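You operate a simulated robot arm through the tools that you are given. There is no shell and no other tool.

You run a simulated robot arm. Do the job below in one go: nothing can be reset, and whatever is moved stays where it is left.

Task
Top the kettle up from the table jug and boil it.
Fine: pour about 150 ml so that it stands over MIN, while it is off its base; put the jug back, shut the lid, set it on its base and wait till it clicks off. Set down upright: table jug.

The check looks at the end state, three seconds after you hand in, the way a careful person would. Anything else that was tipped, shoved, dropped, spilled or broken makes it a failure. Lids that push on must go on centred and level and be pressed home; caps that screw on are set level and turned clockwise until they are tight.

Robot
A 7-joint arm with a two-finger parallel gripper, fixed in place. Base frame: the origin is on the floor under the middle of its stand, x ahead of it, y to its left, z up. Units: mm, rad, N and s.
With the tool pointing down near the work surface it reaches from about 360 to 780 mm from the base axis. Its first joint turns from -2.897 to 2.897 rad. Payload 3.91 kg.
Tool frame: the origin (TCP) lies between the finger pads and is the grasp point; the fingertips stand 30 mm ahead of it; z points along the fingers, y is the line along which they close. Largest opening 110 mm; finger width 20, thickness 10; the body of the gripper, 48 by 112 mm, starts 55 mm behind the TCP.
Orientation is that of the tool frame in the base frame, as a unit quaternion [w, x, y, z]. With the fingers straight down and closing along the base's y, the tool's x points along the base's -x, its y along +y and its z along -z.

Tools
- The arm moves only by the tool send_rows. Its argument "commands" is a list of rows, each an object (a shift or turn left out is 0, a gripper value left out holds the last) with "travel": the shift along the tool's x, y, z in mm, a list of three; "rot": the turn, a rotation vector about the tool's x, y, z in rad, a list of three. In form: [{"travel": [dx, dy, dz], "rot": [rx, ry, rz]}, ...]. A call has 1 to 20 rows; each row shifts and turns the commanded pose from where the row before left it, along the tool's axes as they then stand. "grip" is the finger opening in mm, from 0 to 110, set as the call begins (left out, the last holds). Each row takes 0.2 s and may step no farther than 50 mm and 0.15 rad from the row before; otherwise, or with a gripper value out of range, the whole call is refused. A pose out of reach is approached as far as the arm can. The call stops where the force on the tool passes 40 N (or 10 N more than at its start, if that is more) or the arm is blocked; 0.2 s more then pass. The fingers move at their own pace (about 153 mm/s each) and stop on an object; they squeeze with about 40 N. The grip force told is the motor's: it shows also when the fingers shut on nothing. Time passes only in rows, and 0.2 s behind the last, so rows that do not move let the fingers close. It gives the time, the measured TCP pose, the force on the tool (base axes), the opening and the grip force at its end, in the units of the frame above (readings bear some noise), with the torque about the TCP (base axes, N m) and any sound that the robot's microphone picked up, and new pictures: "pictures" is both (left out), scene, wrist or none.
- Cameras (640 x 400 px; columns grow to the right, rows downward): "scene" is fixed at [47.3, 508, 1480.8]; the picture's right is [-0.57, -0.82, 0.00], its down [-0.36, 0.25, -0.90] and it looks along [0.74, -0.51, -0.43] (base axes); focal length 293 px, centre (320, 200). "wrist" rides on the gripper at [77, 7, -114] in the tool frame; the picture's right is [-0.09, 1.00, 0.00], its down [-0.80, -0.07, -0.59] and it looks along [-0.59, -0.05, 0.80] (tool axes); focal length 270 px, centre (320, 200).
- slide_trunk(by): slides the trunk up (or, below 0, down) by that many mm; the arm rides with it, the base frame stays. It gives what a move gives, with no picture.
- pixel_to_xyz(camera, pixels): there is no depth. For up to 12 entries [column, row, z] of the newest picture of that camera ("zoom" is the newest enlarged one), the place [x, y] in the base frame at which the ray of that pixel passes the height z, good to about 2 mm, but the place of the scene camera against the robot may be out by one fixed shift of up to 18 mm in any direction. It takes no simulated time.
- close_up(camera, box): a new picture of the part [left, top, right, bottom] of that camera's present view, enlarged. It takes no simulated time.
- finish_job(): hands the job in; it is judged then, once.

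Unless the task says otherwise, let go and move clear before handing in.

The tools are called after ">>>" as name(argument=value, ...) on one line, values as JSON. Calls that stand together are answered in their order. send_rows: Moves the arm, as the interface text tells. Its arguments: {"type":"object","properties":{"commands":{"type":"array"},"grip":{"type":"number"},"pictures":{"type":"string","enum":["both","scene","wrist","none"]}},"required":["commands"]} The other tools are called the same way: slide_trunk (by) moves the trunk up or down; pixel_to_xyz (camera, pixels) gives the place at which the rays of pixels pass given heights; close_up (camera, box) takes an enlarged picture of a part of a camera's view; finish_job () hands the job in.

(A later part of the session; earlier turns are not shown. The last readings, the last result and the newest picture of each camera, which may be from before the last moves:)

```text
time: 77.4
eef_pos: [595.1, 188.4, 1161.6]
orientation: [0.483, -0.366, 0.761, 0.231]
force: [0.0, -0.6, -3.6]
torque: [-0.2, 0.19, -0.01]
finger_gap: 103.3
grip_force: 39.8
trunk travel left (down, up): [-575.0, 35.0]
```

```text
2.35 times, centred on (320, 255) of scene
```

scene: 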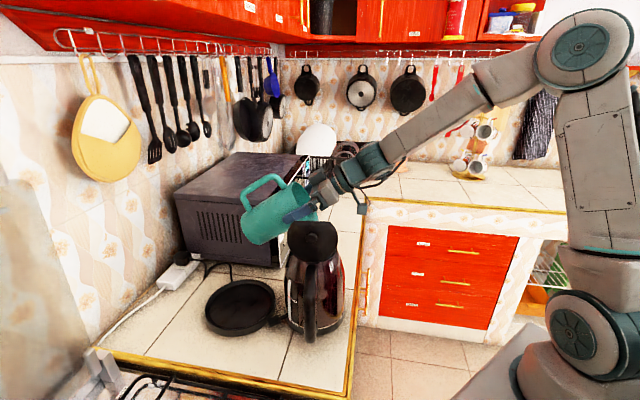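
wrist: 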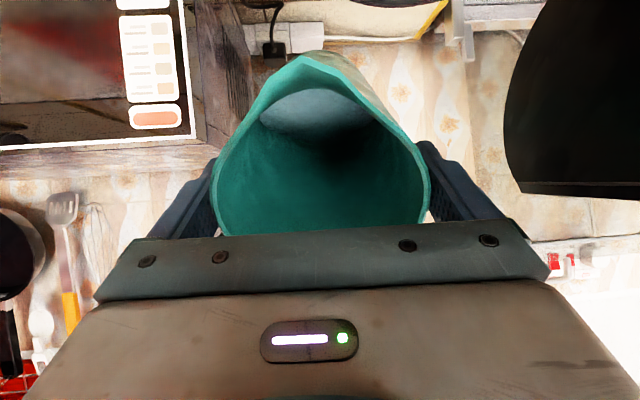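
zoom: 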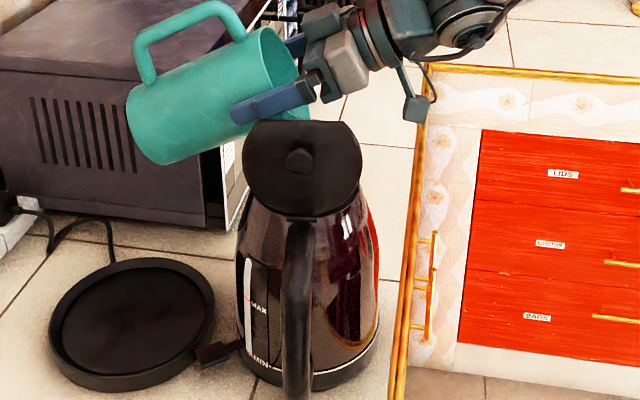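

Water is flowing: the stream leaves the lip at (305,57) and falls straight down, where I compute the kettle's mouth to be. I will hold this tilt and track the weight.

>>> send_rows(commands=[{"travel": [0, 0, 0]}], pictures="wrist")

>>> send_rows(commands=[{"travel": [0, 0, 0]}], pictures="wrist")

>>> close_up(camera="scene", box=[280, 270, 310, 335])

```text
time: 77.8
eef_pos: [593.7, 187.2, 1161.5]
orientation: [0.483, -0.365, 0.762, 0.23]
force: [-0.1, -1.0, -4.1]
torque: [-0.2, 0.17, -0.01]
finger_gap: 103.0
grip_force: 40.3
trunk travel left (down, up): [-575.0, 35.0]
```

wrist: 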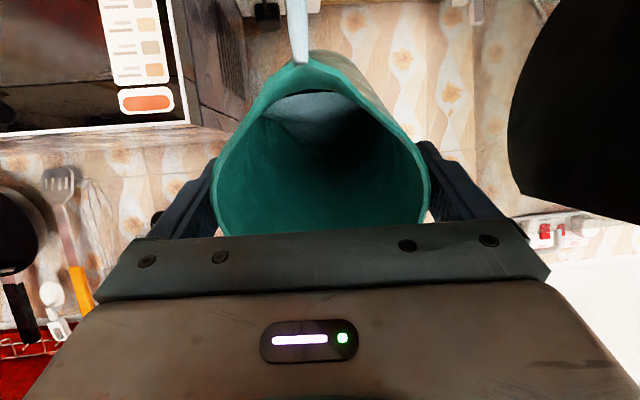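

```text
time: 78.2
eef_pos: [594.0, 188.9, 1160.8]
orientation: [0.483, -0.365, 0.761, 0.231]
force: [1.1, -0.3, -3.6]
torque: [-0.18, 0.15, -0.01]
finger_gap: 103.1
grip_force: 39.8
trunk travel left (down, up): [-575.0, 35.0]
```

wrist: 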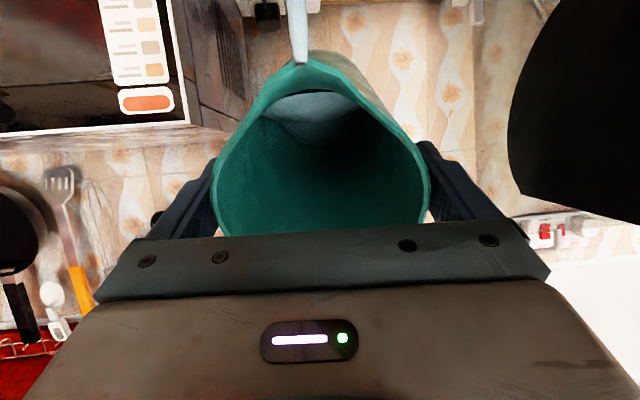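

```text
6.15 times, centred on (295, 302) of scene
```

zoom: 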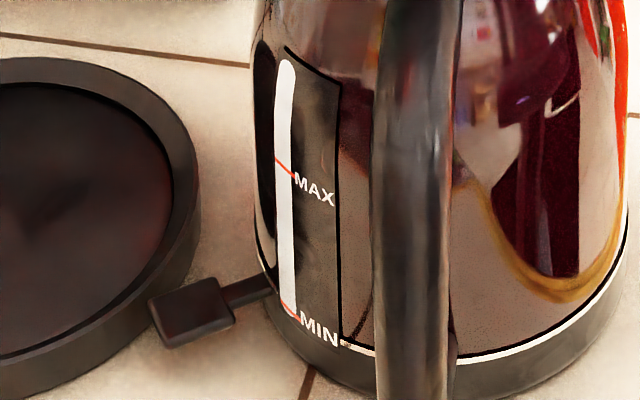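

The stream is thinning to a steady trickle, with the weight near −3.8 N and dropping. I will keep holding and collecting readings.

>>> send_rows(commands=[{"travel": [0, 0, 0]}], pictures="none")

>>> send_rows(commands=[{"travel": [0, 0, 0]}], pictures="none")

>>> send_rows(commands=[{"travel": [0, 0, 0]}], pictures="wrist")

>>> close_up(camera="scene", box=[284, 300, 304, 332])

```text
time: 78.6
eef_pos: [594.1, 187.7, 1160.9]
orientation: [0.483, -0.365, 0.762, 0.229]
force: [-0.4, 0.7, -4.0]
torque: [-0.2, 0.17, -0.01]
finger_gap: 103.1
grip_force: 40.0
trunk travel left (down, up): [-575.0, 35.0]
```

```text
time: 79.0
eef_pos: [594.0, 188.3, 1161.0]
orientation: [0.483, -0.365, 0.762, 0.229]
force: [1.4, 0.3, -3.8]
torque: [-0.17, 0.16, 0.02]
finger_gap: 103.3
grip_force: 39.6
trunk travel left (down, up): [-575.0, 35.0]
```

```text
time: 79.4
eef_pos: [595.0, 187.8, 1161.6]
orientation: [0.483, -0.365, 0.762, 0.23]
force: [0.3, -0.6, -4.4]
torque: [-0.2, 0.15, -0.05]
finger_gap: 103.2
grip_force: 40.2
trunk travel left (down, up): [-575.0, 35.0]
```

wrist: 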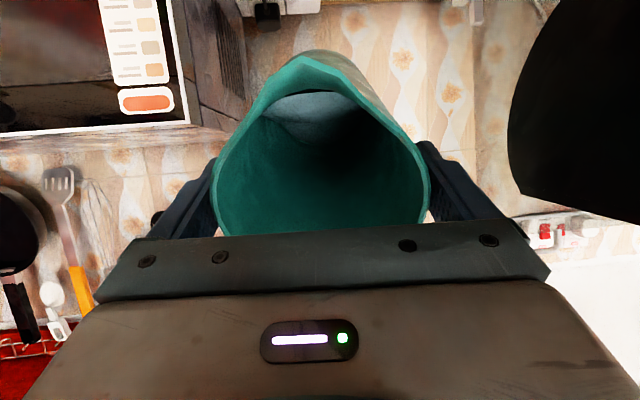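

```text
12.50 times, centred on (294, 316) of scene
```

zoom: 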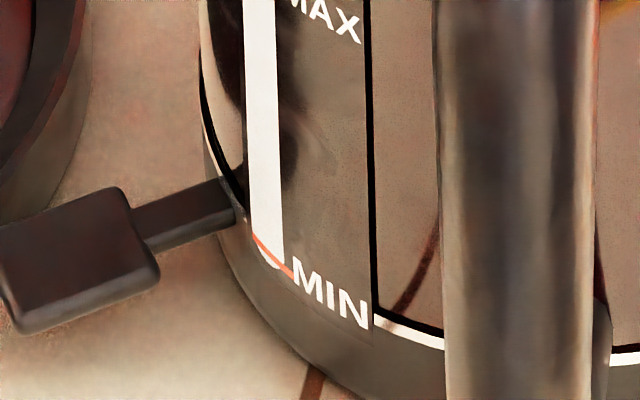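

The flow stopped on its own at 64.7°. The weight now averages −3.9 N, so about 45 ml has gone. Before pouring more, I will check the counter and kettle surfaces for any spilled water.

>>> close_up(camera="scene", box=[260, 220, 390, 370])

>>> close_up(camera="scene", box=[310, 250, 370, 340])

>>> close_up(camera="wrist", box=[200, 0, 440, 160])

```text
2.67 times, centred on (325, 295) of scene
```

zoom: 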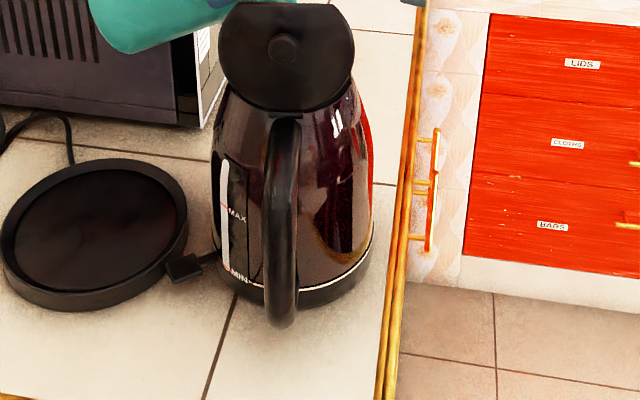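

```text
4.44 times, centred on (340, 295) of scene
```

zoom: 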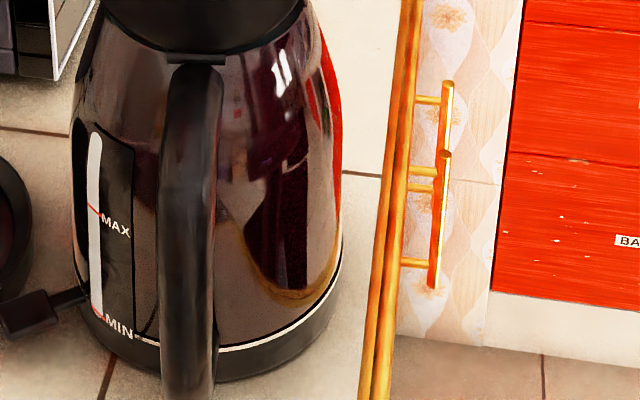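

```text
2.50 times, centred on (320, 80) of wrist
```

zoom: 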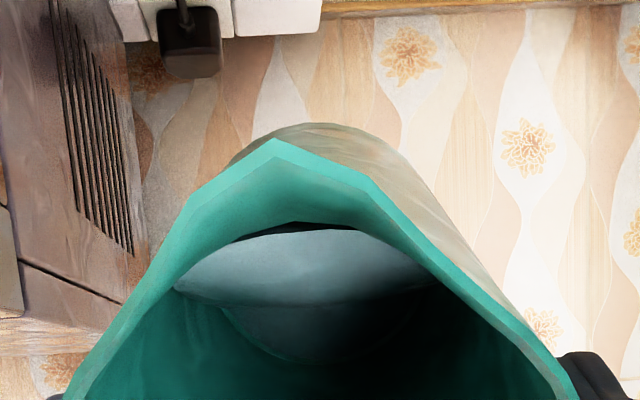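

I see no spill, but the stream is only about 17 mm inside the kettle's spout tip and slightly off to one side. The lid is farther off than I feared, so I will shift the jug 11 mm towards the middle of the opening before pouring more.

>>> send_rows(commands=[{"travel": [0.7, 3.7, -1.5]}, {"travel": [0.7, 3.7, -1.5]}, {"travel": [0.7, 3.6, -1.5]}, {"travel": [0, 0, 0]}, {"travel": [0, 0, 0]}])

>>> close_up(camera="scene", box=[280, 210, 360, 345])

```text
time: 80.6
eef_pos: [582.1, 191.4, 1160.6]
orientation: [0.483, -0.365, 0.762, 0.229]
force: [-0.2, 0.4, -3.1]
torque: [-0.17, 0.18, -0.02]
finger_gap: 103.2
grip_force: 40.0
trunk travel left (down, up): [-575.0, 35.0]
```

scene: 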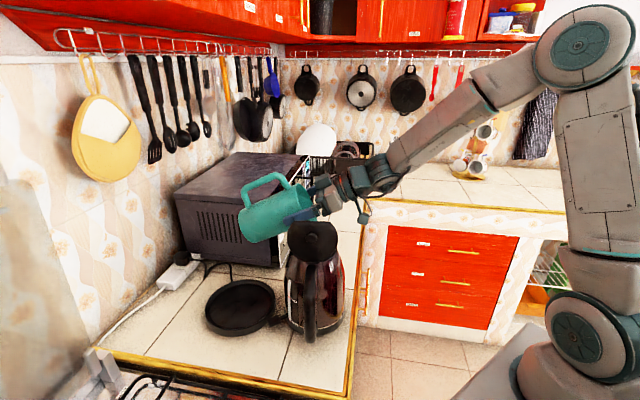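
wrist: 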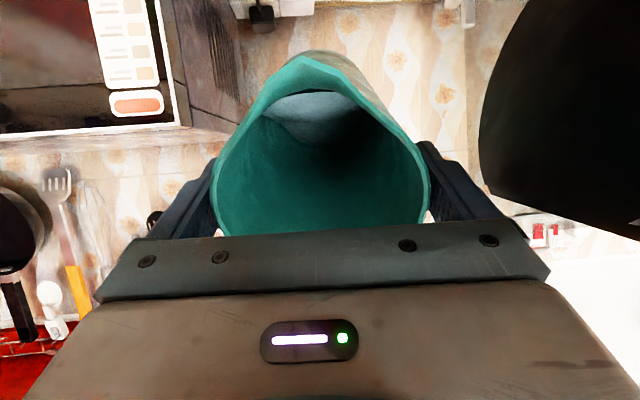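

```text
2.96 times, centred on (320, 278) of scene
```

zoom: 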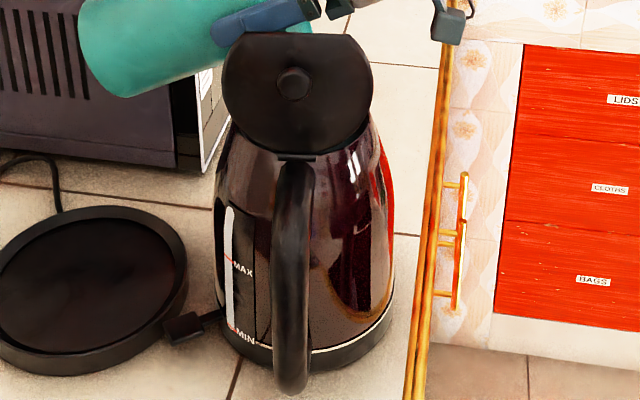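

The kettle has not moved and the lid stays clear of the finger by about 18 mm. I will resume tilting to about 67° and let it drain.

>>> send_rows(commands=[{"rot": [0, -0.02, 0]}, {"rot": [0, -0.02, 0]}, {"travel": [0, 0, 0]}, {"travel": [0, 0, 0]}], pictures="wrist")

>>> close_up(camera="wrist", box=[200, 0, 440, 160])

>>> send_rows(commands=[{"travel": [0, 0, 0]}, {"travel": [0, 0, 0]}], pictures="none")

>>> send_rows(commands=[{"travel": [0, 0, 0]}, {"travel": [0, 0, 0]}], pictures="none")

>>> send_rows(commands=[{"travel": [0, 0, 0]}], pictures="wrist")

>>> close_up(camera="scene", box=[284, 290, 304, 332])

```text
time: 81.6
eef_pos: [581.8, 192.3, 1161.6]
orientation: [0.498, -0.36, 0.752, 0.236]
force: [0.4, 0.0, -3.9]
torque: [-0.18, 0.15, -0.01]
finger_gap: 103.2
grip_force: 39.7
trunk travel left (down, up): [-575.0, 35.0]
```

wrist: 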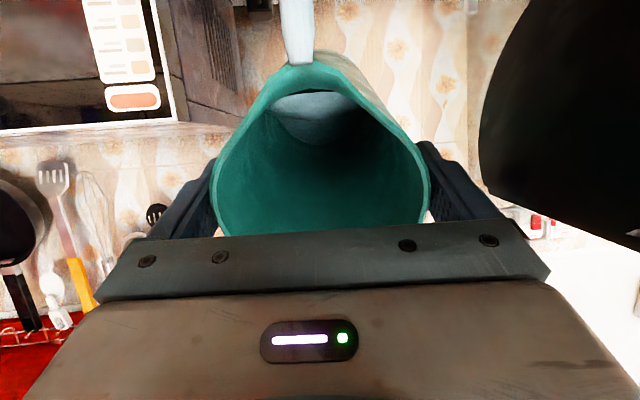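

```text
2.50 times, centred on (320, 80) of wrist
```

zoom: 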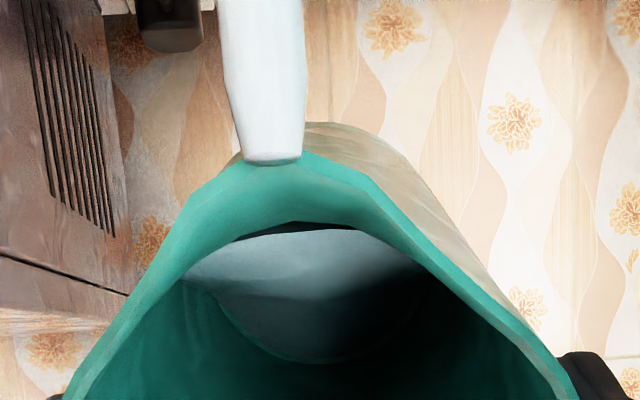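

```text
time: 82.2
eef_pos: [582.4, 190.9, 1161.2]
orientation: [0.499, -0.36, 0.752, 0.237]
force: [-0.5, 0.2, -2.6]
torque: [-0.17, 0.16, 0.0]
finger_gap: 103.4
grip_force: 39.9
trunk travel left (down, up): [-575.0, 35.0]
```

```text
time: 82.8
eef_pos: [581.0, 190.4, 1160.9]
orientation: [0.498, -0.361, 0.752, 0.237]
force: [0.7, -0.3, -2.7]
torque: [-0.16, 0.15, 0.0]
finger_gap: 103.0
grip_force: 40.2
trunk travel left (down, up): [-575.0, 35.0]
```

```text
time: 83.2
eef_pos: [581.4, 190.8, 1160.4]
orientation: [0.498, -0.361, 0.752, 0.237]
force: [-0.2, 0.5, -2.9]
torque: [-0.19, 0.11, -0.02]
finger_gap: 103.7
grip_force: 40.0
trunk travel left (down, up): [-575.0, 35.0]
```

wrist: 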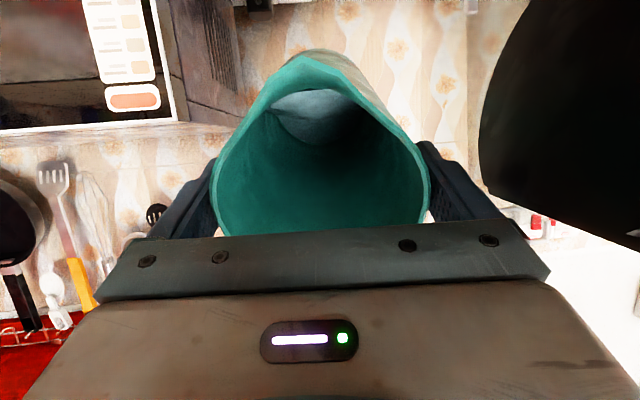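

```text
9.52 times, centred on (294, 311) of scene
```

zoom: 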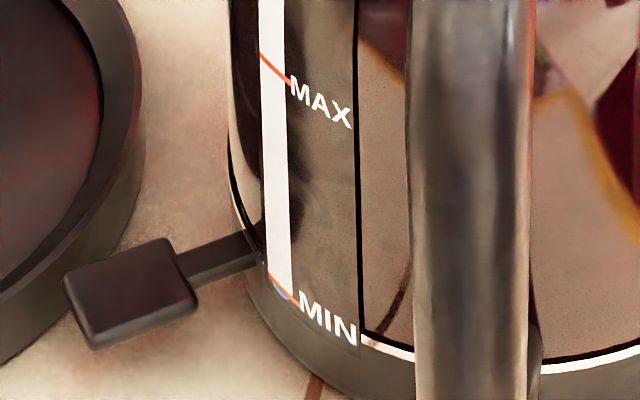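

The stream has stopped again at 67°, and blue now shows in the sight-glass right at MIN, so the water is going into the kettle. I will take several weight readings to see how much has been poured.

>>> send_rows(commands=[{"travel": [0, 0, 0]}], pictures="none")

>>> send_rows(commands=[{"travel": [0, 0, 0]}], pictures="none")

>>> send_rows(commands=[{"travel": [0, 0, 0]}], pictures="none")

>>> send_rows(commands=[{"travel": [0, 0, 0]}], pictures="none")

>>> send_rows(commands=[{"travel": [0, 0, 0]}], pictures="none")

>>> close_up(camera="scene", box=[286, 308, 302, 330])

```text
time: 83.6
eef_pos: [581.8, 191.6, 1162.0]
orientation: [0.499, -0.36, 0.752, 0.236]
force: [-0.7, 0.2, -2.7]
torque: [-0.18, 0.11, 0.02]
finger_gap: 103.2
grip_force: 39.5
trunk travel left (down, up): [-575.0, 35.0]
```

```text
time: 84.0
eef_pos: [582.1, 191.9, 1161.1]
orientation: [0.499, -0.36, 0.752, 0.237]
force: [-0.2, 0.1, -2.9]
torque: [-0.17, 0.12, 0.01]
finger_gap: 103.4
grip_force: 40.4
trunk travel left (down, up): [-575.0, 35.0]
```

```text
time: 84.4
eef_pos: [582.1, 191.1, 1161.3]
orientation: [0.499, -0.359, 0.752, 0.236]
force: [0.3, 0.7, -4.1]
torque: [-0.15, 0.13, 0.01]
finger_gap: 103.2
grip_force: 40.1
trunk travel left (down, up): [-575.0, 35.0]
```

```text
time: 84.8
eef_pos: [582.1, 191.3, 1161.0]
orientation: [0.499, -0.36, 0.752, 0.237]
force: [0.4, -0.4, -3.2]
torque: [-0.18, 0.16, 0.01]
finger_gap: 103.2
grip_force: 39.8
trunk travel left (down, up): [-575.0, 35.0]
```

```text
time: 85.2
eef_pos: [582.1, 191.0, 1161.3]
orientation: [0.499, -0.36, 0.752, 0.237]
force: [-1.0, 0.2, -3.0]
torque: [-0.24, 0.14, 0.01]
finger_gap: 103.2
grip_force: 40.2
trunk travel left (down, up): [-575.0, 35.0]
```

```text
16.00 times, centred on (294, 319) of scene
```

zoom: 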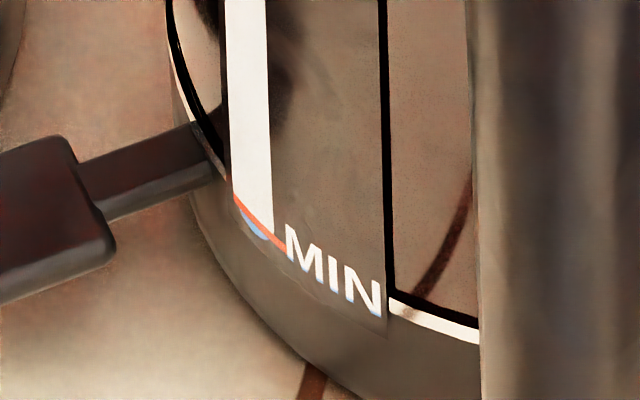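

The readings average −3.0 N against −4.4 N before, suggesting 100–140 ml so far, and the level stands right at the MIN line. I will take more readings to narrow this down before a final small pour.

>>> send_rows(commands=[{"travel": [0, 0, 0]}], pictures="none")

>>> send_rows(commands=[{"travel": [0, 0, 0]}], pictures="none")

>>> send_rows(commands=[{"travel": [0, 0, 0]}], pictures="none")

>>> send_rows(commands=[{"travel": [0, 0, 0]}], pictures="none")

>>> send_rows(commands=[{"travel": [0, 0, 0]}], pictures="none")

>>> send_rows(commands=[{"travel": [0, 0, 0]}], pictures="none")

>>> send_rows(commands=[{"travel": [0, 0, 0]}], pictures="none")

>>> send_rows(commands=[{"travel": [0, 0, 0]}], pictures="none")

```text
time: 85.6
eef_pos: [582.5, 191.2, 1161.0]
orientation: [0.499, -0.36, 0.752, 0.237]
force: [0.3, 0.3, -2.8]
torque: [-0.16, 0.14, -0.01]
finger_gap: 103.3
grip_force: 40.5
trunk travel left (down, up): [-575.0, 35.0]
```

```text
time: 86.0
eef_pos: [582.6, 190.7, 1161.1]
orientation: [0.499, -0.36, 0.752, 0.237]
force: [0.1, 0.5, -3.1]
torque: [-0.17, 0.17, -0.01]
finger_gap: 103.2
grip_force: 40.4
trunk travel left (down, up): [-575.0, 35.0]
```

```text
time: 86.4
eef_pos: [582.4, 191.3, 1162.2]
orientation: [0.499, -0.36, 0.752, 0.236]
force: [0.1, -0.1, -2.8]
torque: [-0.18, 0.16, -0.01]
finger_gap: 103.1
grip_force: 40.0
trunk travel left (down, up): [-575.0, 35.0]
```

```text
time: 86.8
eef_pos: [581.0, 191.3, 1161.0]
orientation: [0.499, -0.36, 0.752, 0.237]
force: [0.1, -0.3, -3.3]
torque: [-0.2, 0.17, -0.01]
finger_gap: 103.2
grip_force: 39.7
trunk travel left (down, up): [-575.0, 35.0]
```

```text
time: 87.2
eef_pos: [581.9, 191.3, 1159.9]
orientation: [0.499, -0.36, 0.752, 0.236]
force: [0.7, 0.1, -2.8]
torque: [-0.2, 0.16, 0.02]
finger_gap: 103.4
grip_force: 39.9
trunk travel left (down, up): [-575.0, 35.0]
```

```text
time: 87.6
eef_pos: [582.5, 191.6, 1161.1]
orientation: [0.498, -0.361, 0.752, 0.237]
force: [-0.1, 0.7, -3.9]
torque: [-0.16, 0.16, 0.01]
finger_gap: 103.0
grip_force: 40.0
trunk travel left (down, up): [-575.0, 35.0]
```

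```text
time: 88.0
eef_pos: [582.6, 191.4, 1161.8]
orientation: [0.498, -0.361, 0.752, 0.237]
force: [0.7, 0.4, -4.0]
torque: [-0.22, 0.12, 0.01]
finger_gap: 103.3
grip_force: 40.0
trunk travel left (down, up): [-575.0, 35.0]
```

```text
time: 88.4
eef_pos: [582.5, 191.5, 1160.3]
orientation: [0.499, -0.361, 0.751, 0.238]
force: [-0.3, -1.1, -3.9]
torque: [-0.18, 0.17, -0.01]
finger_gap: 103.3
grip_force: 39.6
trunk travel left (down, up): [-575.0, 35.0]
```

Sixteen readings average −3.17 N, so about 110–125 ml has been poured. About 30–35 ml more is wanted, which the geometry says is roughly 2° more tilt. I will add that and let it drain.

>>> send_rows(commands=[{"rot": [0, -0.016, 0]}, {"rot": [0, -0.016, 0]}, {"travel": [0, 0, 0]}, {"travel": [0, 0, 0]}], pictures="wrist")

>>> send_rows(commands=[{"travel": [0, 0, 0]}, {"travel": [0, 0, 0]}, {"travel": [0, 0, 0]}, {"travel": [0, 0, 0]}], pictures="wrist")

>>> send_rows(commands=[{"travel": [0, 0, 0]}, {"travel": [0, 0, 0]}, {"travel": [0, 0, 0]}], pictures="wrist")

>>> close_up(camera="scene", box=[286, 308, 302, 330])

```text
time: 89.4
eef_pos: [582.5, 190.3, 1161.2]
orientation: [0.511, -0.356, 0.744, 0.242]
force: [0.9, -0.3, -2.4]
torque: [-0.19, 0.15, -0.04]
finger_gap: 103.1
grip_force: 39.8
trunk travel left (down, up): [-575.0, 35.0]
```

wrist: 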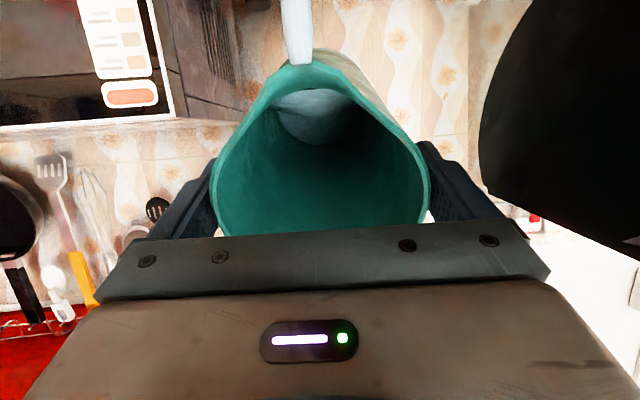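

```text
time: 90.4
eef_pos: [582.3, 191.6, 1160.8]
orientation: [0.511, -0.356, 0.744, 0.243]
force: [0.0, 0.7, -3.3]
torque: [-0.14, 0.1, -0.02]
finger_gap: 103.0
grip_force: 40.0
trunk travel left (down, up): [-575.0, 35.0]
```

wrist: 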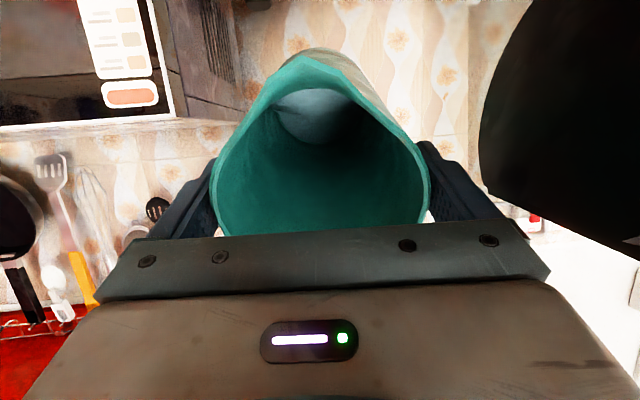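

```text
time: 91.2
eef_pos: [582.4, 190.9, 1162.9]
orientation: [0.511, -0.356, 0.744, 0.242]
force: [-0.7, -1.0, -2.7]
torque: [-0.14, 0.09, 0.02]
finger_gap: 103.1
grip_force: 40.0
trunk travel left (down, up): [-575.0, 35.0]
```

wrist: 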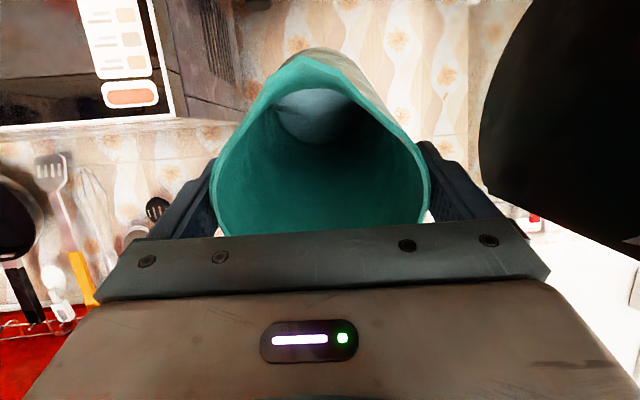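

```text
16.00 times, centred on (294, 319) of scene
```

zoom: 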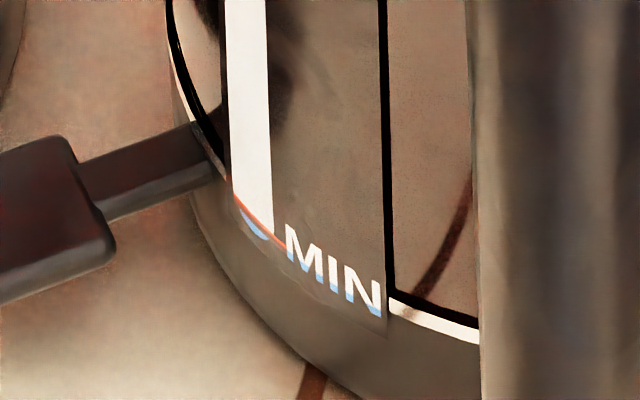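

The level has risen and now tints the lower part of the MIN lettering, about at the line. I will zoom in closely to judge the level against the red mark.

>>> close_up(camera="scene", box=[290, 316, 299, 325])

>>> close_up(camera="scene", box=[286, 280, 302, 330])

>>> close_up(camera="wrist", box=[230, 40, 410, 160])

```text
16.00 times, centred on (294, 320) of scene
```

zoom: 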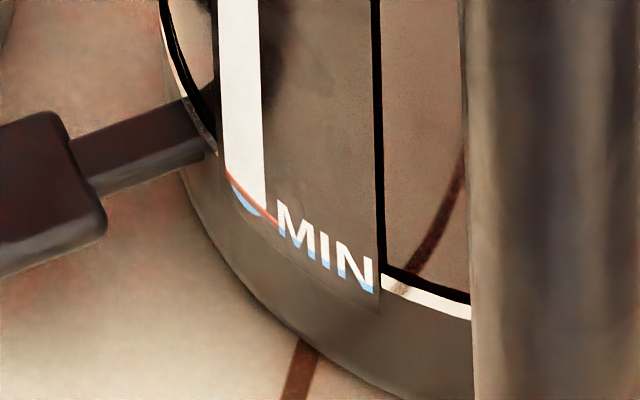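

```text
8.00 times, centred on (294, 305) of scene
```

zoom: 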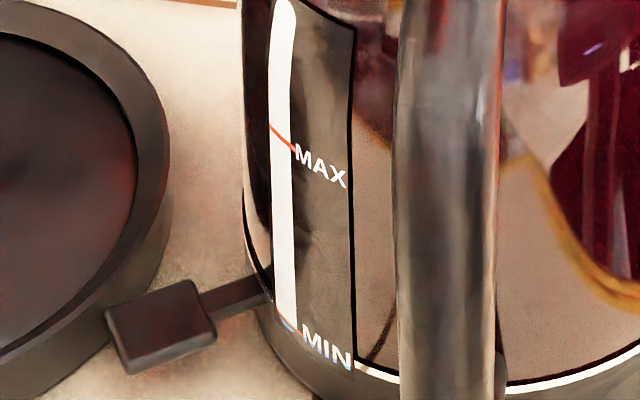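

```text
3.33 times, centred on (320, 100) of wrist
```

zoom: 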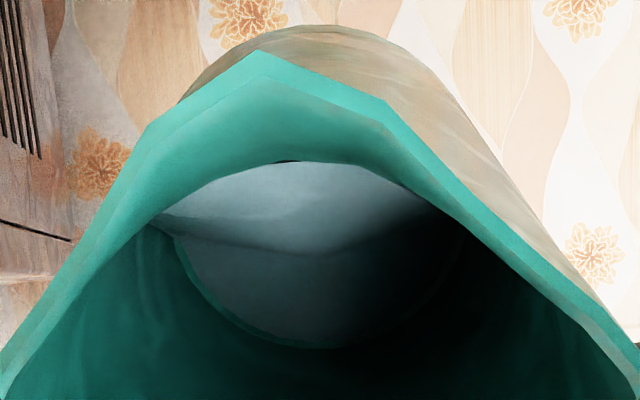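

The level is just about on the red MIN line. One more small pour of about 30 ml should put it clearly over the mark, at roughly 150 ml in all.

>>> send_rows(commands=[{"rot": [0, -0.015, 0]}, {"rot": [0, -0.015, 0]}, {"travel": [0, 0, 0]}, {"travel": [0, 0, 0]}, {"travel": [0, 0, 0]}, {"travel": [0, 0, 0]}], pictures="wrist")

>>> send_rows(commands=[{"travel": [0, 0, 0]}, {"travel": [0, 0, 0]}, {"travel": [0, 0, 0]}, {"travel": [0, 0, 0]}, {"travel": [0, 0, 0]}], pictures="wrist")

>>> close_up(camera="scene", box=[290, 316, 299, 325])

>>> send_rows(commands=[{"travel": [0, 0, 0]}], pictures="none")

>>> send_rows(commands=[{"travel": [0, 0, 0]}], pictures="none")

>>> send_rows(commands=[{"travel": [0, 0, 0]}], pictures="none")

>>> send_rows(commands=[{"travel": [0, 0, 0]}], pictures="none")

>>> send_rows(commands=[{"travel": [0, 0, 0]}], pictures="none")

>>> send_rows(commands=[{"travel": [0, 0, 0]}], pictures="none")

```text
time: 92.6
eef_pos: [582.5, 191.5, 1161.4]
orientation: [0.522, -0.352, 0.736, 0.248]
force: [-0.2, 0.2, -3.5]
torque: [-0.14, 0.1, 0.0]
finger_gap: 103.1
grip_force: 39.9
trunk travel left (down, up): [-575.0, 35.0]
```

wrist: 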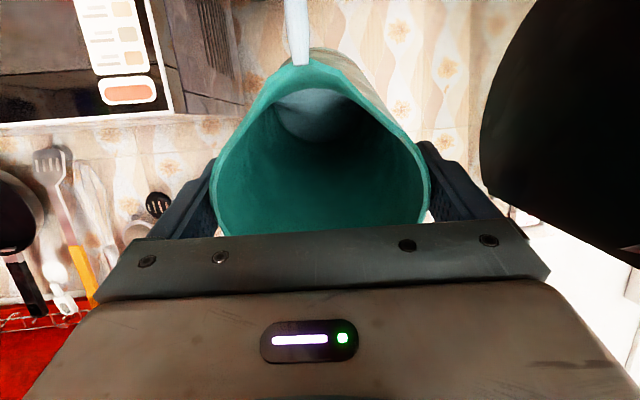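

```text
time: 93.8
eef_pos: [582.0, 191.5, 1161.9]
orientation: [0.523, -0.352, 0.737, 0.247]
force: [0.1, -0.8, -3.1]
torque: [-0.16, 0.1, 0.04]
finger_gap: 103.0
grip_force: 40.1
trunk travel left (down, up): [-575.0, 35.0]
```

wrist: 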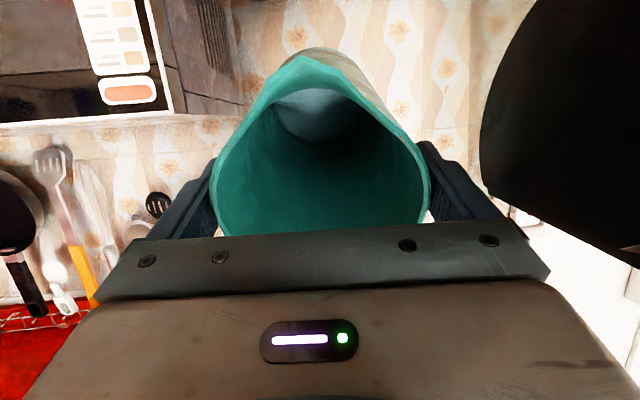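

```text
16.00 times, centred on (294, 320) of scene
```

zoom: 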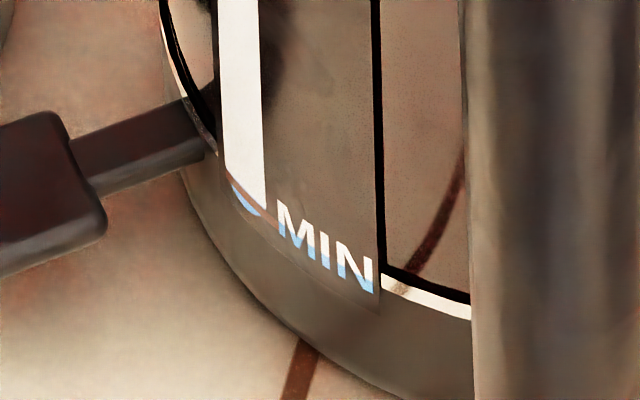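

```text
time: 94.2
eef_pos: [582.5, 191.9, 1161.2]
orientation: [0.522, -0.352, 0.737, 0.247]
force: [-0.7, 0.1, -2.7]
torque: [-0.14, 0.13, 0.01]
finger_gap: 103.3
grip_force: 39.9
trunk travel left (down, up): [-575.0, 35.0]
```

```text
time: 94.6
eef_pos: [581.8, 191.4, 1162.0]
orientation: [0.522, -0.353, 0.736, 0.248]
force: [0.2, -0.1, -3.2]
torque: [-0.14, 0.1, 0.0]
finger_gap: 103.2
grip_force: 40.0
trunk travel left (down, up): [-575.0, 35.0]
```

```text
time: 95.0
eef_pos: [581.6, 191.2, 1160.5]
orientation: [0.522, -0.352, 0.736, 0.248]
force: [-0.9, -0.4, -2.9]
torque: [-0.13, 0.14, 0.02]
finger_gap: 103.2
grip_force: 40.1
trunk travel left (down, up): [-575.0, 35.0]
```

```text
time: 95.4
eef_pos: [581.4, 191.0, 1161.7]
orientation: [0.522, -0.352, 0.736, 0.247]
force: [-0.5, -0.5, -2.3]
torque: [-0.15, 0.09, 0.0]
finger_gap: 102.8
grip_force: 39.5
trunk travel left (down, up): [-575.0, 35.0]
```

```text
time: 95.8
eef_pos: [581.5, 191.9, 1161.5]
orientation: [0.522, -0.353, 0.736, 0.248]
force: [0.4, -0.5, -2.7]
torque: [-0.17, 0.12, 0.02]
finger_gap: 103.1
grip_force: 39.5
trunk travel left (down, up): [-575.0, 35.0]
```

```text
time: 96.2
eef_pos: [581.5, 191.1, 1161.7]
orientation: [0.522, -0.352, 0.736, 0.247]
force: [0.2, 0.5, -2.6]
torque: [-0.17, 0.13, -0.02]
finger_gap: 103.2
grip_force: 40.0
trunk travel left (down, up): [-575.0, 35.0]
```

The red MIN line is now tinted by water and the lettering is half covered, so the level stands just over MIN. Weight and geometry agree on about 155 ml. I will add one tiny nudge of a few ml for margin over the line, then stop.

>>> send_rows(commands=[{"rot": [0, -0.009, 0]}, {"travel": [0, 0, 0]}, {"travel": [0, 0, 0]}, {"travel": [0, 0, 0]}, {"travel": [0, 0, 0]}, {"travel": [0, 0, 0]}], pictures="wrist")

>>> close_up(camera="scene", box=[290, 316, 299, 325])

```text
time: 97.6
eef_pos: [582.3, 190.7, 1160.6]
orientation: [0.525, -0.351, 0.734, 0.249]
force: [-0.9, 0.6, -3.9]
torque: [-0.13, 0.13, -0.02]
finger_gap: 103.0
grip_force: 40.1
trunk travel left (down, up): [-575.0, 35.0]
```

wrist: 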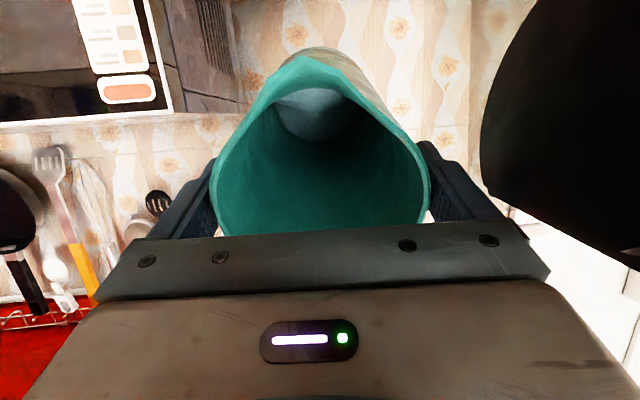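

```text
16.00 times, centred on (294, 320) of scene
```

zoom: 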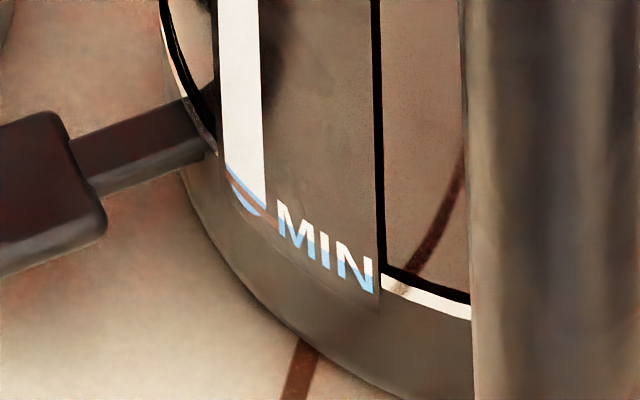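

Blue now shows clearly above the red MIN line, so the pouring is done. I will tilt the jug back and raise it straight up, away from the lid.

>>> send_rows(commands=[{"rot": [0, 0.085, 0]}, {"rot": [0, 0.085, 0]}, {"rot": [0, 0.085, 0]}, {"rot": [0, 0.086, 0]}, {"travel": [-14.1, 0, -11.2]}, {"travel": [-14.1, 0, -11.2]}, {"travel": [-14.1, 0, -11.2]}, {"travel": [-14.1, 0, -11.2]}, {"travel": [-14.1, 0, -11.2]}, {"rot": [0, 0.1, 0]}, {"rot": [0, 0.1, 0]}, {"rot": [0, 0.1, 0]}, {"rot": [0, 0.1, 0]}, {"rot": [0, 0.1, 0]}, {"rot": [0, 0.1, 0]}, {"rot": [0, 0.1, 0]}, {"rot": [0, 0.1, 0]}, {"rot": [0, 0.1, 0]}, {"travel": [0, 0, 0]}])

>>> close_up(camera="scene", box=[270, 150, 370, 345])

>>> close_up(camera="wrist", box=[180, 40, 460, 240])

```text
time: 101.6
eef_pos: [581.1, 190.6, 1250.8]
orientation: [0.0, -0.432, 0.902, -0.002]
force: [-0.4, -0.4, -2.8]
torque: [0.0, 0.02, 0.0]
finger_gap: 103.0
grip_force: 40.2
trunk travel left (down, up): [-575.0, 35.0]
```

scene: 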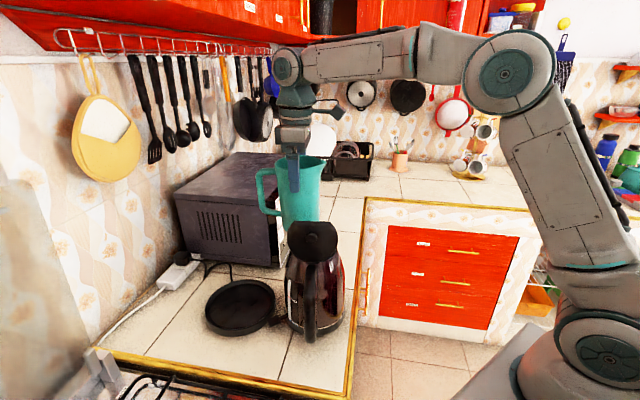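
wrist: 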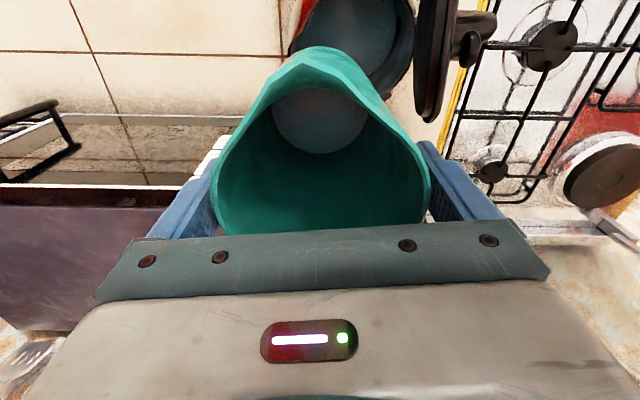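

```text
2.05 times, centred on (320, 248) of scene
```

zoom: 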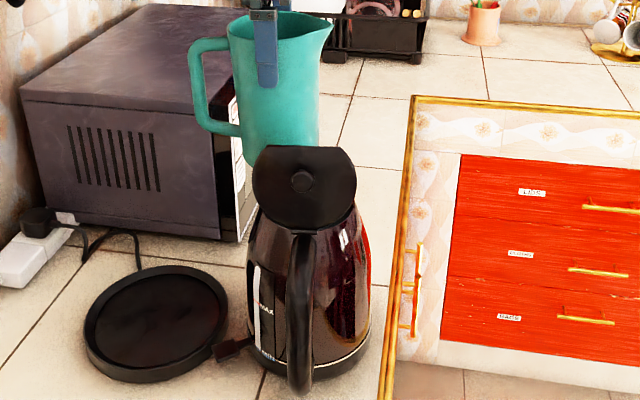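

```text
2.00 times, centred on (320, 140) of wrist
```

zoom: 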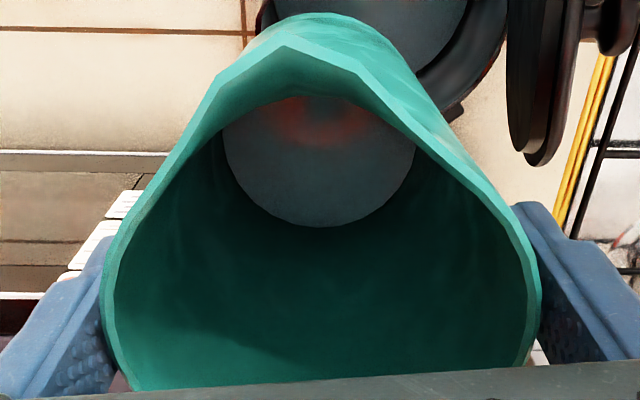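

The jug is upright with about half its water left and steady in the pads, and the kettle has not been disturbed. I will carry it back above its original spot and turn it to its original heading.

>>> send_rows(commands=[{"travel": [7.64, -23.5, 0]}, {"travel": [7.64, -23.5, 0]}, {"travel": [7.64, -23.5, 0]}, {"travel": [7.64, -23.5, 0]}, {"travel": [7.64, -23.5, 0]}, {"travel": [7.64, -23.5, 0]}, {"travel": [7.64, -23.5, 0]}, {"travel": [7.64, -23.5, 0]}, {"travel": [7.64, -23.8, 0]}, {"travel": [0, 0, 0]}], pictures="none")

>>> send_rows(commands=[{"rot": [0, 0, 0.1247]}, {"rot": [0, 0, 0.1247]}, {"rot": [0, 0, 0.1247]}, {"rot": [0, 0, 0.1247]}, {"rot": [0, 0, 0.1247]}, {"rot": [0, 0, 0.1247]}, {"rot": [0, 0, 0.1247]}, {"rot": [0, 0, 0.1247]}, {"rot": [0, 0, 0.1247]}, {"rot": [0, 0, 0.1247]}, {"rot": [0, 0, 0.1247]}, {"rot": [0, 0, 0.1247]}, {"rot": [0, 0, 0.1247]}, {"rot": [0, 0, 0.1247]}, {"travel": [0, 0, 0]}])

```text
time: 103.8
eef_pos: [703.0, 5.1, 1251.9]
orientation: [0.001, -0.431, 0.902, -0.002]
force: [0.3, -0.1, -3.8]
torque: [-0.03, 0.04, -0.02]
finger_gap: 103.3
grip_force: 39.7
trunk travel left (down, up): [-575.0, 35.0]
```

```text
time: 107.0
eef_pos: [704.7, 5.4, 1250.7]
orientation: [0.002, 0.415, 0.91, -0.001]
force: [-0.1, -0.4, -3.2]
torque: [0.02, -0.01, -0.03]
finger_gap: 103.1
grip_force: 39.7
trunk travel left (down, up): [-575.0, 35.0]
```

scene: 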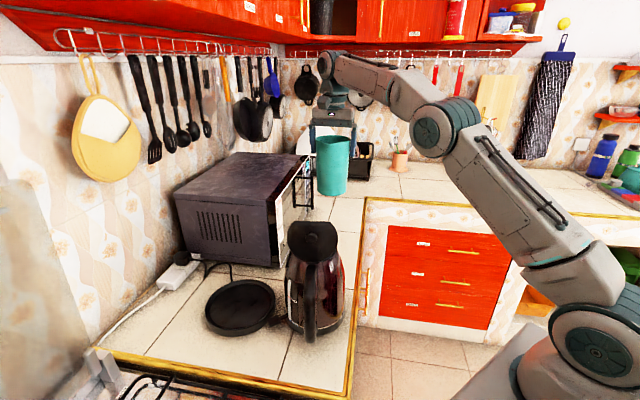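
wrist: 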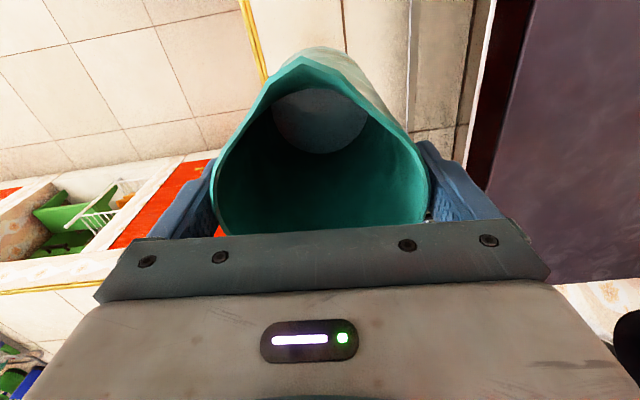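

The jug is back over its spot at the original heading. I will lower most of the way, then finish slowly until the counter takes its weight.

>>> send_rows(commands=[{"travel": [0, 0, 30]}, {"travel": [0, 0, 30]}, {"travel": [0, 0, 30]}, {"travel": [0, 0, 30]}, {"travel": [0, 0, 30]}, {"travel": [0, 0, 30]}, {"travel": [0, 0, 25]}, {"travel": [0, 0, 8]}, {"travel": [0, 0, 6]}, {"travel": [0, 0, 4]}, {"travel": [0, 0, 4]}, {"travel": [0, 0, 0]}])

>>> close_up(camera="scene", box=[290, 150, 380, 270])

```text
time: 109.6
eef_pos: [703.6, 4.2, 1024.4]
orientation: [0.002, 0.414, 0.91, 0.0]
force: [-0.4, 0.8, -3.3]
torque: [0.03, 0.04, 0.01]
finger_gap: 103.4
grip_force: 39.7
trunk travel left (down, up): [-575.0, 35.0]
```

scene: 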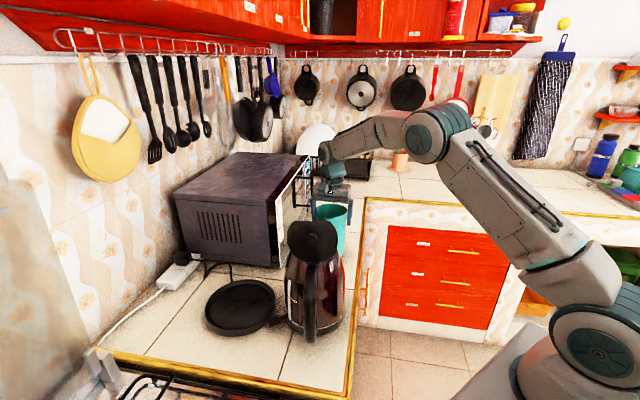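
wrist: 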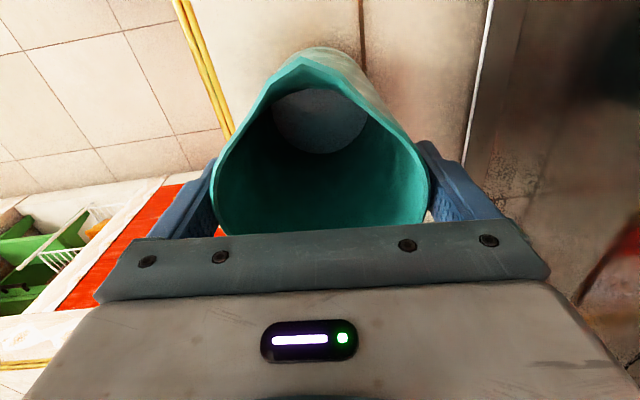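

```text
3.33 times, centred on (335, 210) of scene
```

zoom: 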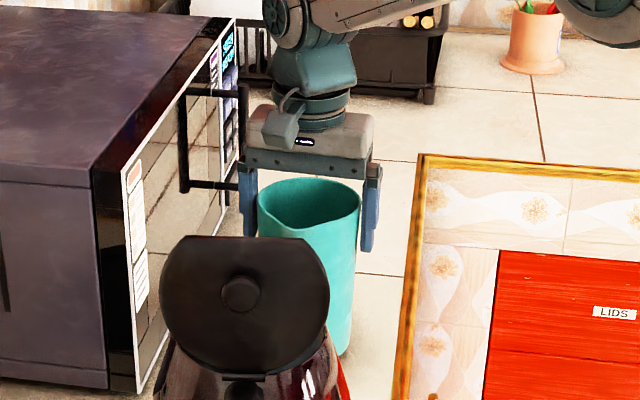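

The jug still hangs (−3.3 N), a few millimetres above the counter. I will lower in 2–3 mm steps and watch for the weight coming off.

>>> send_rows(commands=[{"travel": [0, 0, 2.5]}, {"travel": [0, 0, 2.5]}, {"travel": [0, 0, 0]}], pictures="none")

>>> send_rows(commands=[{"travel": [0, 0, 2.5]}, {"travel": [0, 0, 0]}], pictures="none")

>>> send_rows(commands=[{"travel": [0, 0, 2]}, {"travel": [0, 0, 0]}], pictures="none")

```text
time: 110.4
eef_pos: [704.1, 4.6, 1019.1]
orientation: [0.002, 0.414, 0.91, 0.0]
force: [-0.1, -0.1, -2.7]
torque: [0.0, 0.02, 0.02]
finger_gap: 103.3
grip_force: 39.6
trunk travel left (down, up): [-575.0, 35.0]
```

```text
time: 111.0
eef_pos: [704.9, 4.9, 1017.8]
orientation: [0.002, 0.414, 0.91, -0.001]
force: [0.5, 0.1, -3.1]
torque: [0.01, 0.03, -0.01]
finger_gap: 103.2
grip_force: 40.1
trunk travel left (down, up): [-575.0, 35.0]
```

```text
time: 111.6
eef_pos: [704.3, 4.1, 1014.6]
orientation: [0.003, 0.414, 0.91, -0.001]
force: [0.4, 0.3, -2.6]
torque: [0.03, 0.0, 0.0]
finger_gap: 103.2
grip_force: 40.3
trunk travel left (down, up): [-575.0, 35.0]
```

>>> send_rows(commands=[{"travel": [0, 0, 1.5]}, {"travel": [0, 0, 0]}], pictures="none")

>>> send_rows(commands=[{"travel": [0, 0, 1.5]}, {"travel": [0, 0, 0]}], pictures="none")

>>> send_rows(commands=[{"travel": [0, 0, 1]}, {"travel": [0, 0, 0]}], pictures="wrist")

```text
time: 112.2
eef_pos: [704.9, 3.9, 1015.1]
orientation: [0.002, 0.414, 0.91, 0.0]
force: [-0.4, -0.1, 0.4]
torque: [-0.06, -0.08, -0.06]
finger_gap: 103.1
grip_force: 40.2
trunk travel left (down, up): [-575.0, 35.0]
```

```text
time: 112.8
eef_pos: [703.3, 3.8, 1013.7]
orientation: [0.003, 0.414, 0.91, 0.001]
force: [0.3, -0.2, 8.2]
torque: [-0.34, -0.3, -0.02]
finger_gap: 103.0
grip_force: 39.4
trunk travel left (down, up): [-575.0, 35.0]
```

```text
time: 113.4
eef_pos: [703.0, 5.3, 1013.4]
orientation: [0.004, 0.414, 0.91, 0.0]
force: [1.0, 1.4, 17.3]
torque: [-0.6, -0.61, 0.08]
finger_gap: 103.1
grip_force: 39.9
trunk travel left (down, up): [-575.0, 35.0]
```

wrist: 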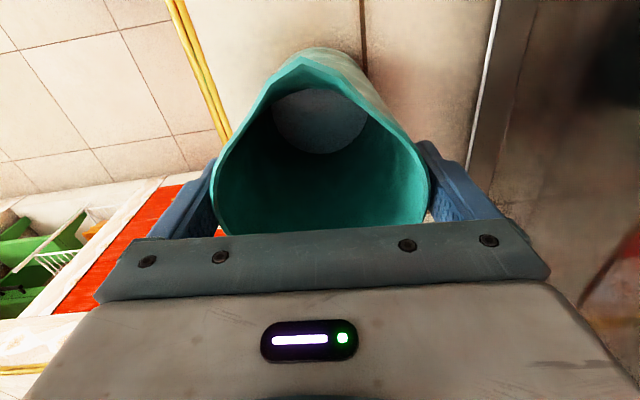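

The counter took the weight at z≈1014, and I have pressed slightly too far (17 N). I will ease up 2 mm to relieve it, then open the fingers.

>>> send_rows(commands=[{"travel": [0, 0, -1.5]}, {"travel": [0, 0, -0.7]}, {"travel": [0, 0, 0]}], pictures="none")

>>> send_rows(commands=[{"travel": [0, 0, 0]}, {"travel": [0, 0, 0]}, {"travel": [0, 0, 0]}], grip=110)

>>> close_up(camera="wrist", box=[180, 40, 460, 240])

```text
time: 114.2
eef_pos: [704.0, 5.1, 1013.5]
orientation: [0.002, 0.414, 0.91, 0.0]
force: [4.8, 0.7, 10.4]
torque: [-0.34, -0.96, 0.22]
finger_gap: 103.0
grip_force: 39.9
trunk travel left (down, up): [-575.0, 35.0]
```

```text
time: 115.0
eef_pos: [703.0, 4.9, 1014.5]
orientation: [0.002, 0.413, 0.911, -0.001]
force: [0.1, -0.8, -0.2]
torque: [0.01, 0.02, 0.02]
finger_gap: 110.0
grip_force: 0.1
trunk travel left (down, up): [-575.0, 35.0]
```

scene: 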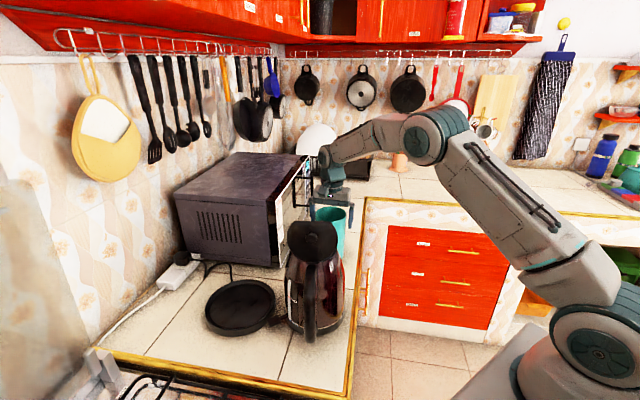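
wrist: 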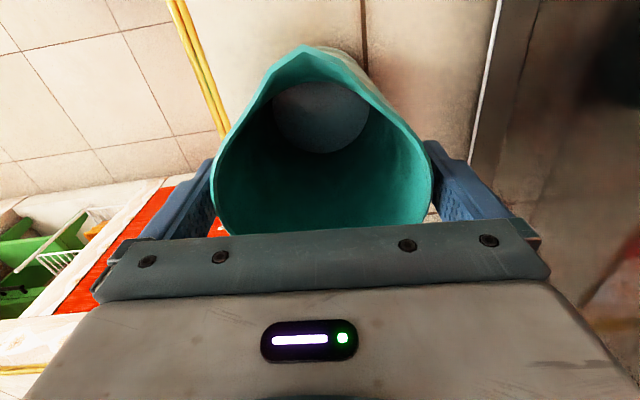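

```text
2.00 times, centred on (320, 140) of wrist
```

zoom: 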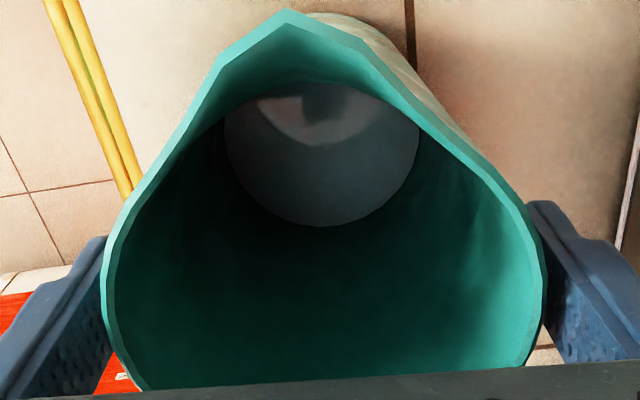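

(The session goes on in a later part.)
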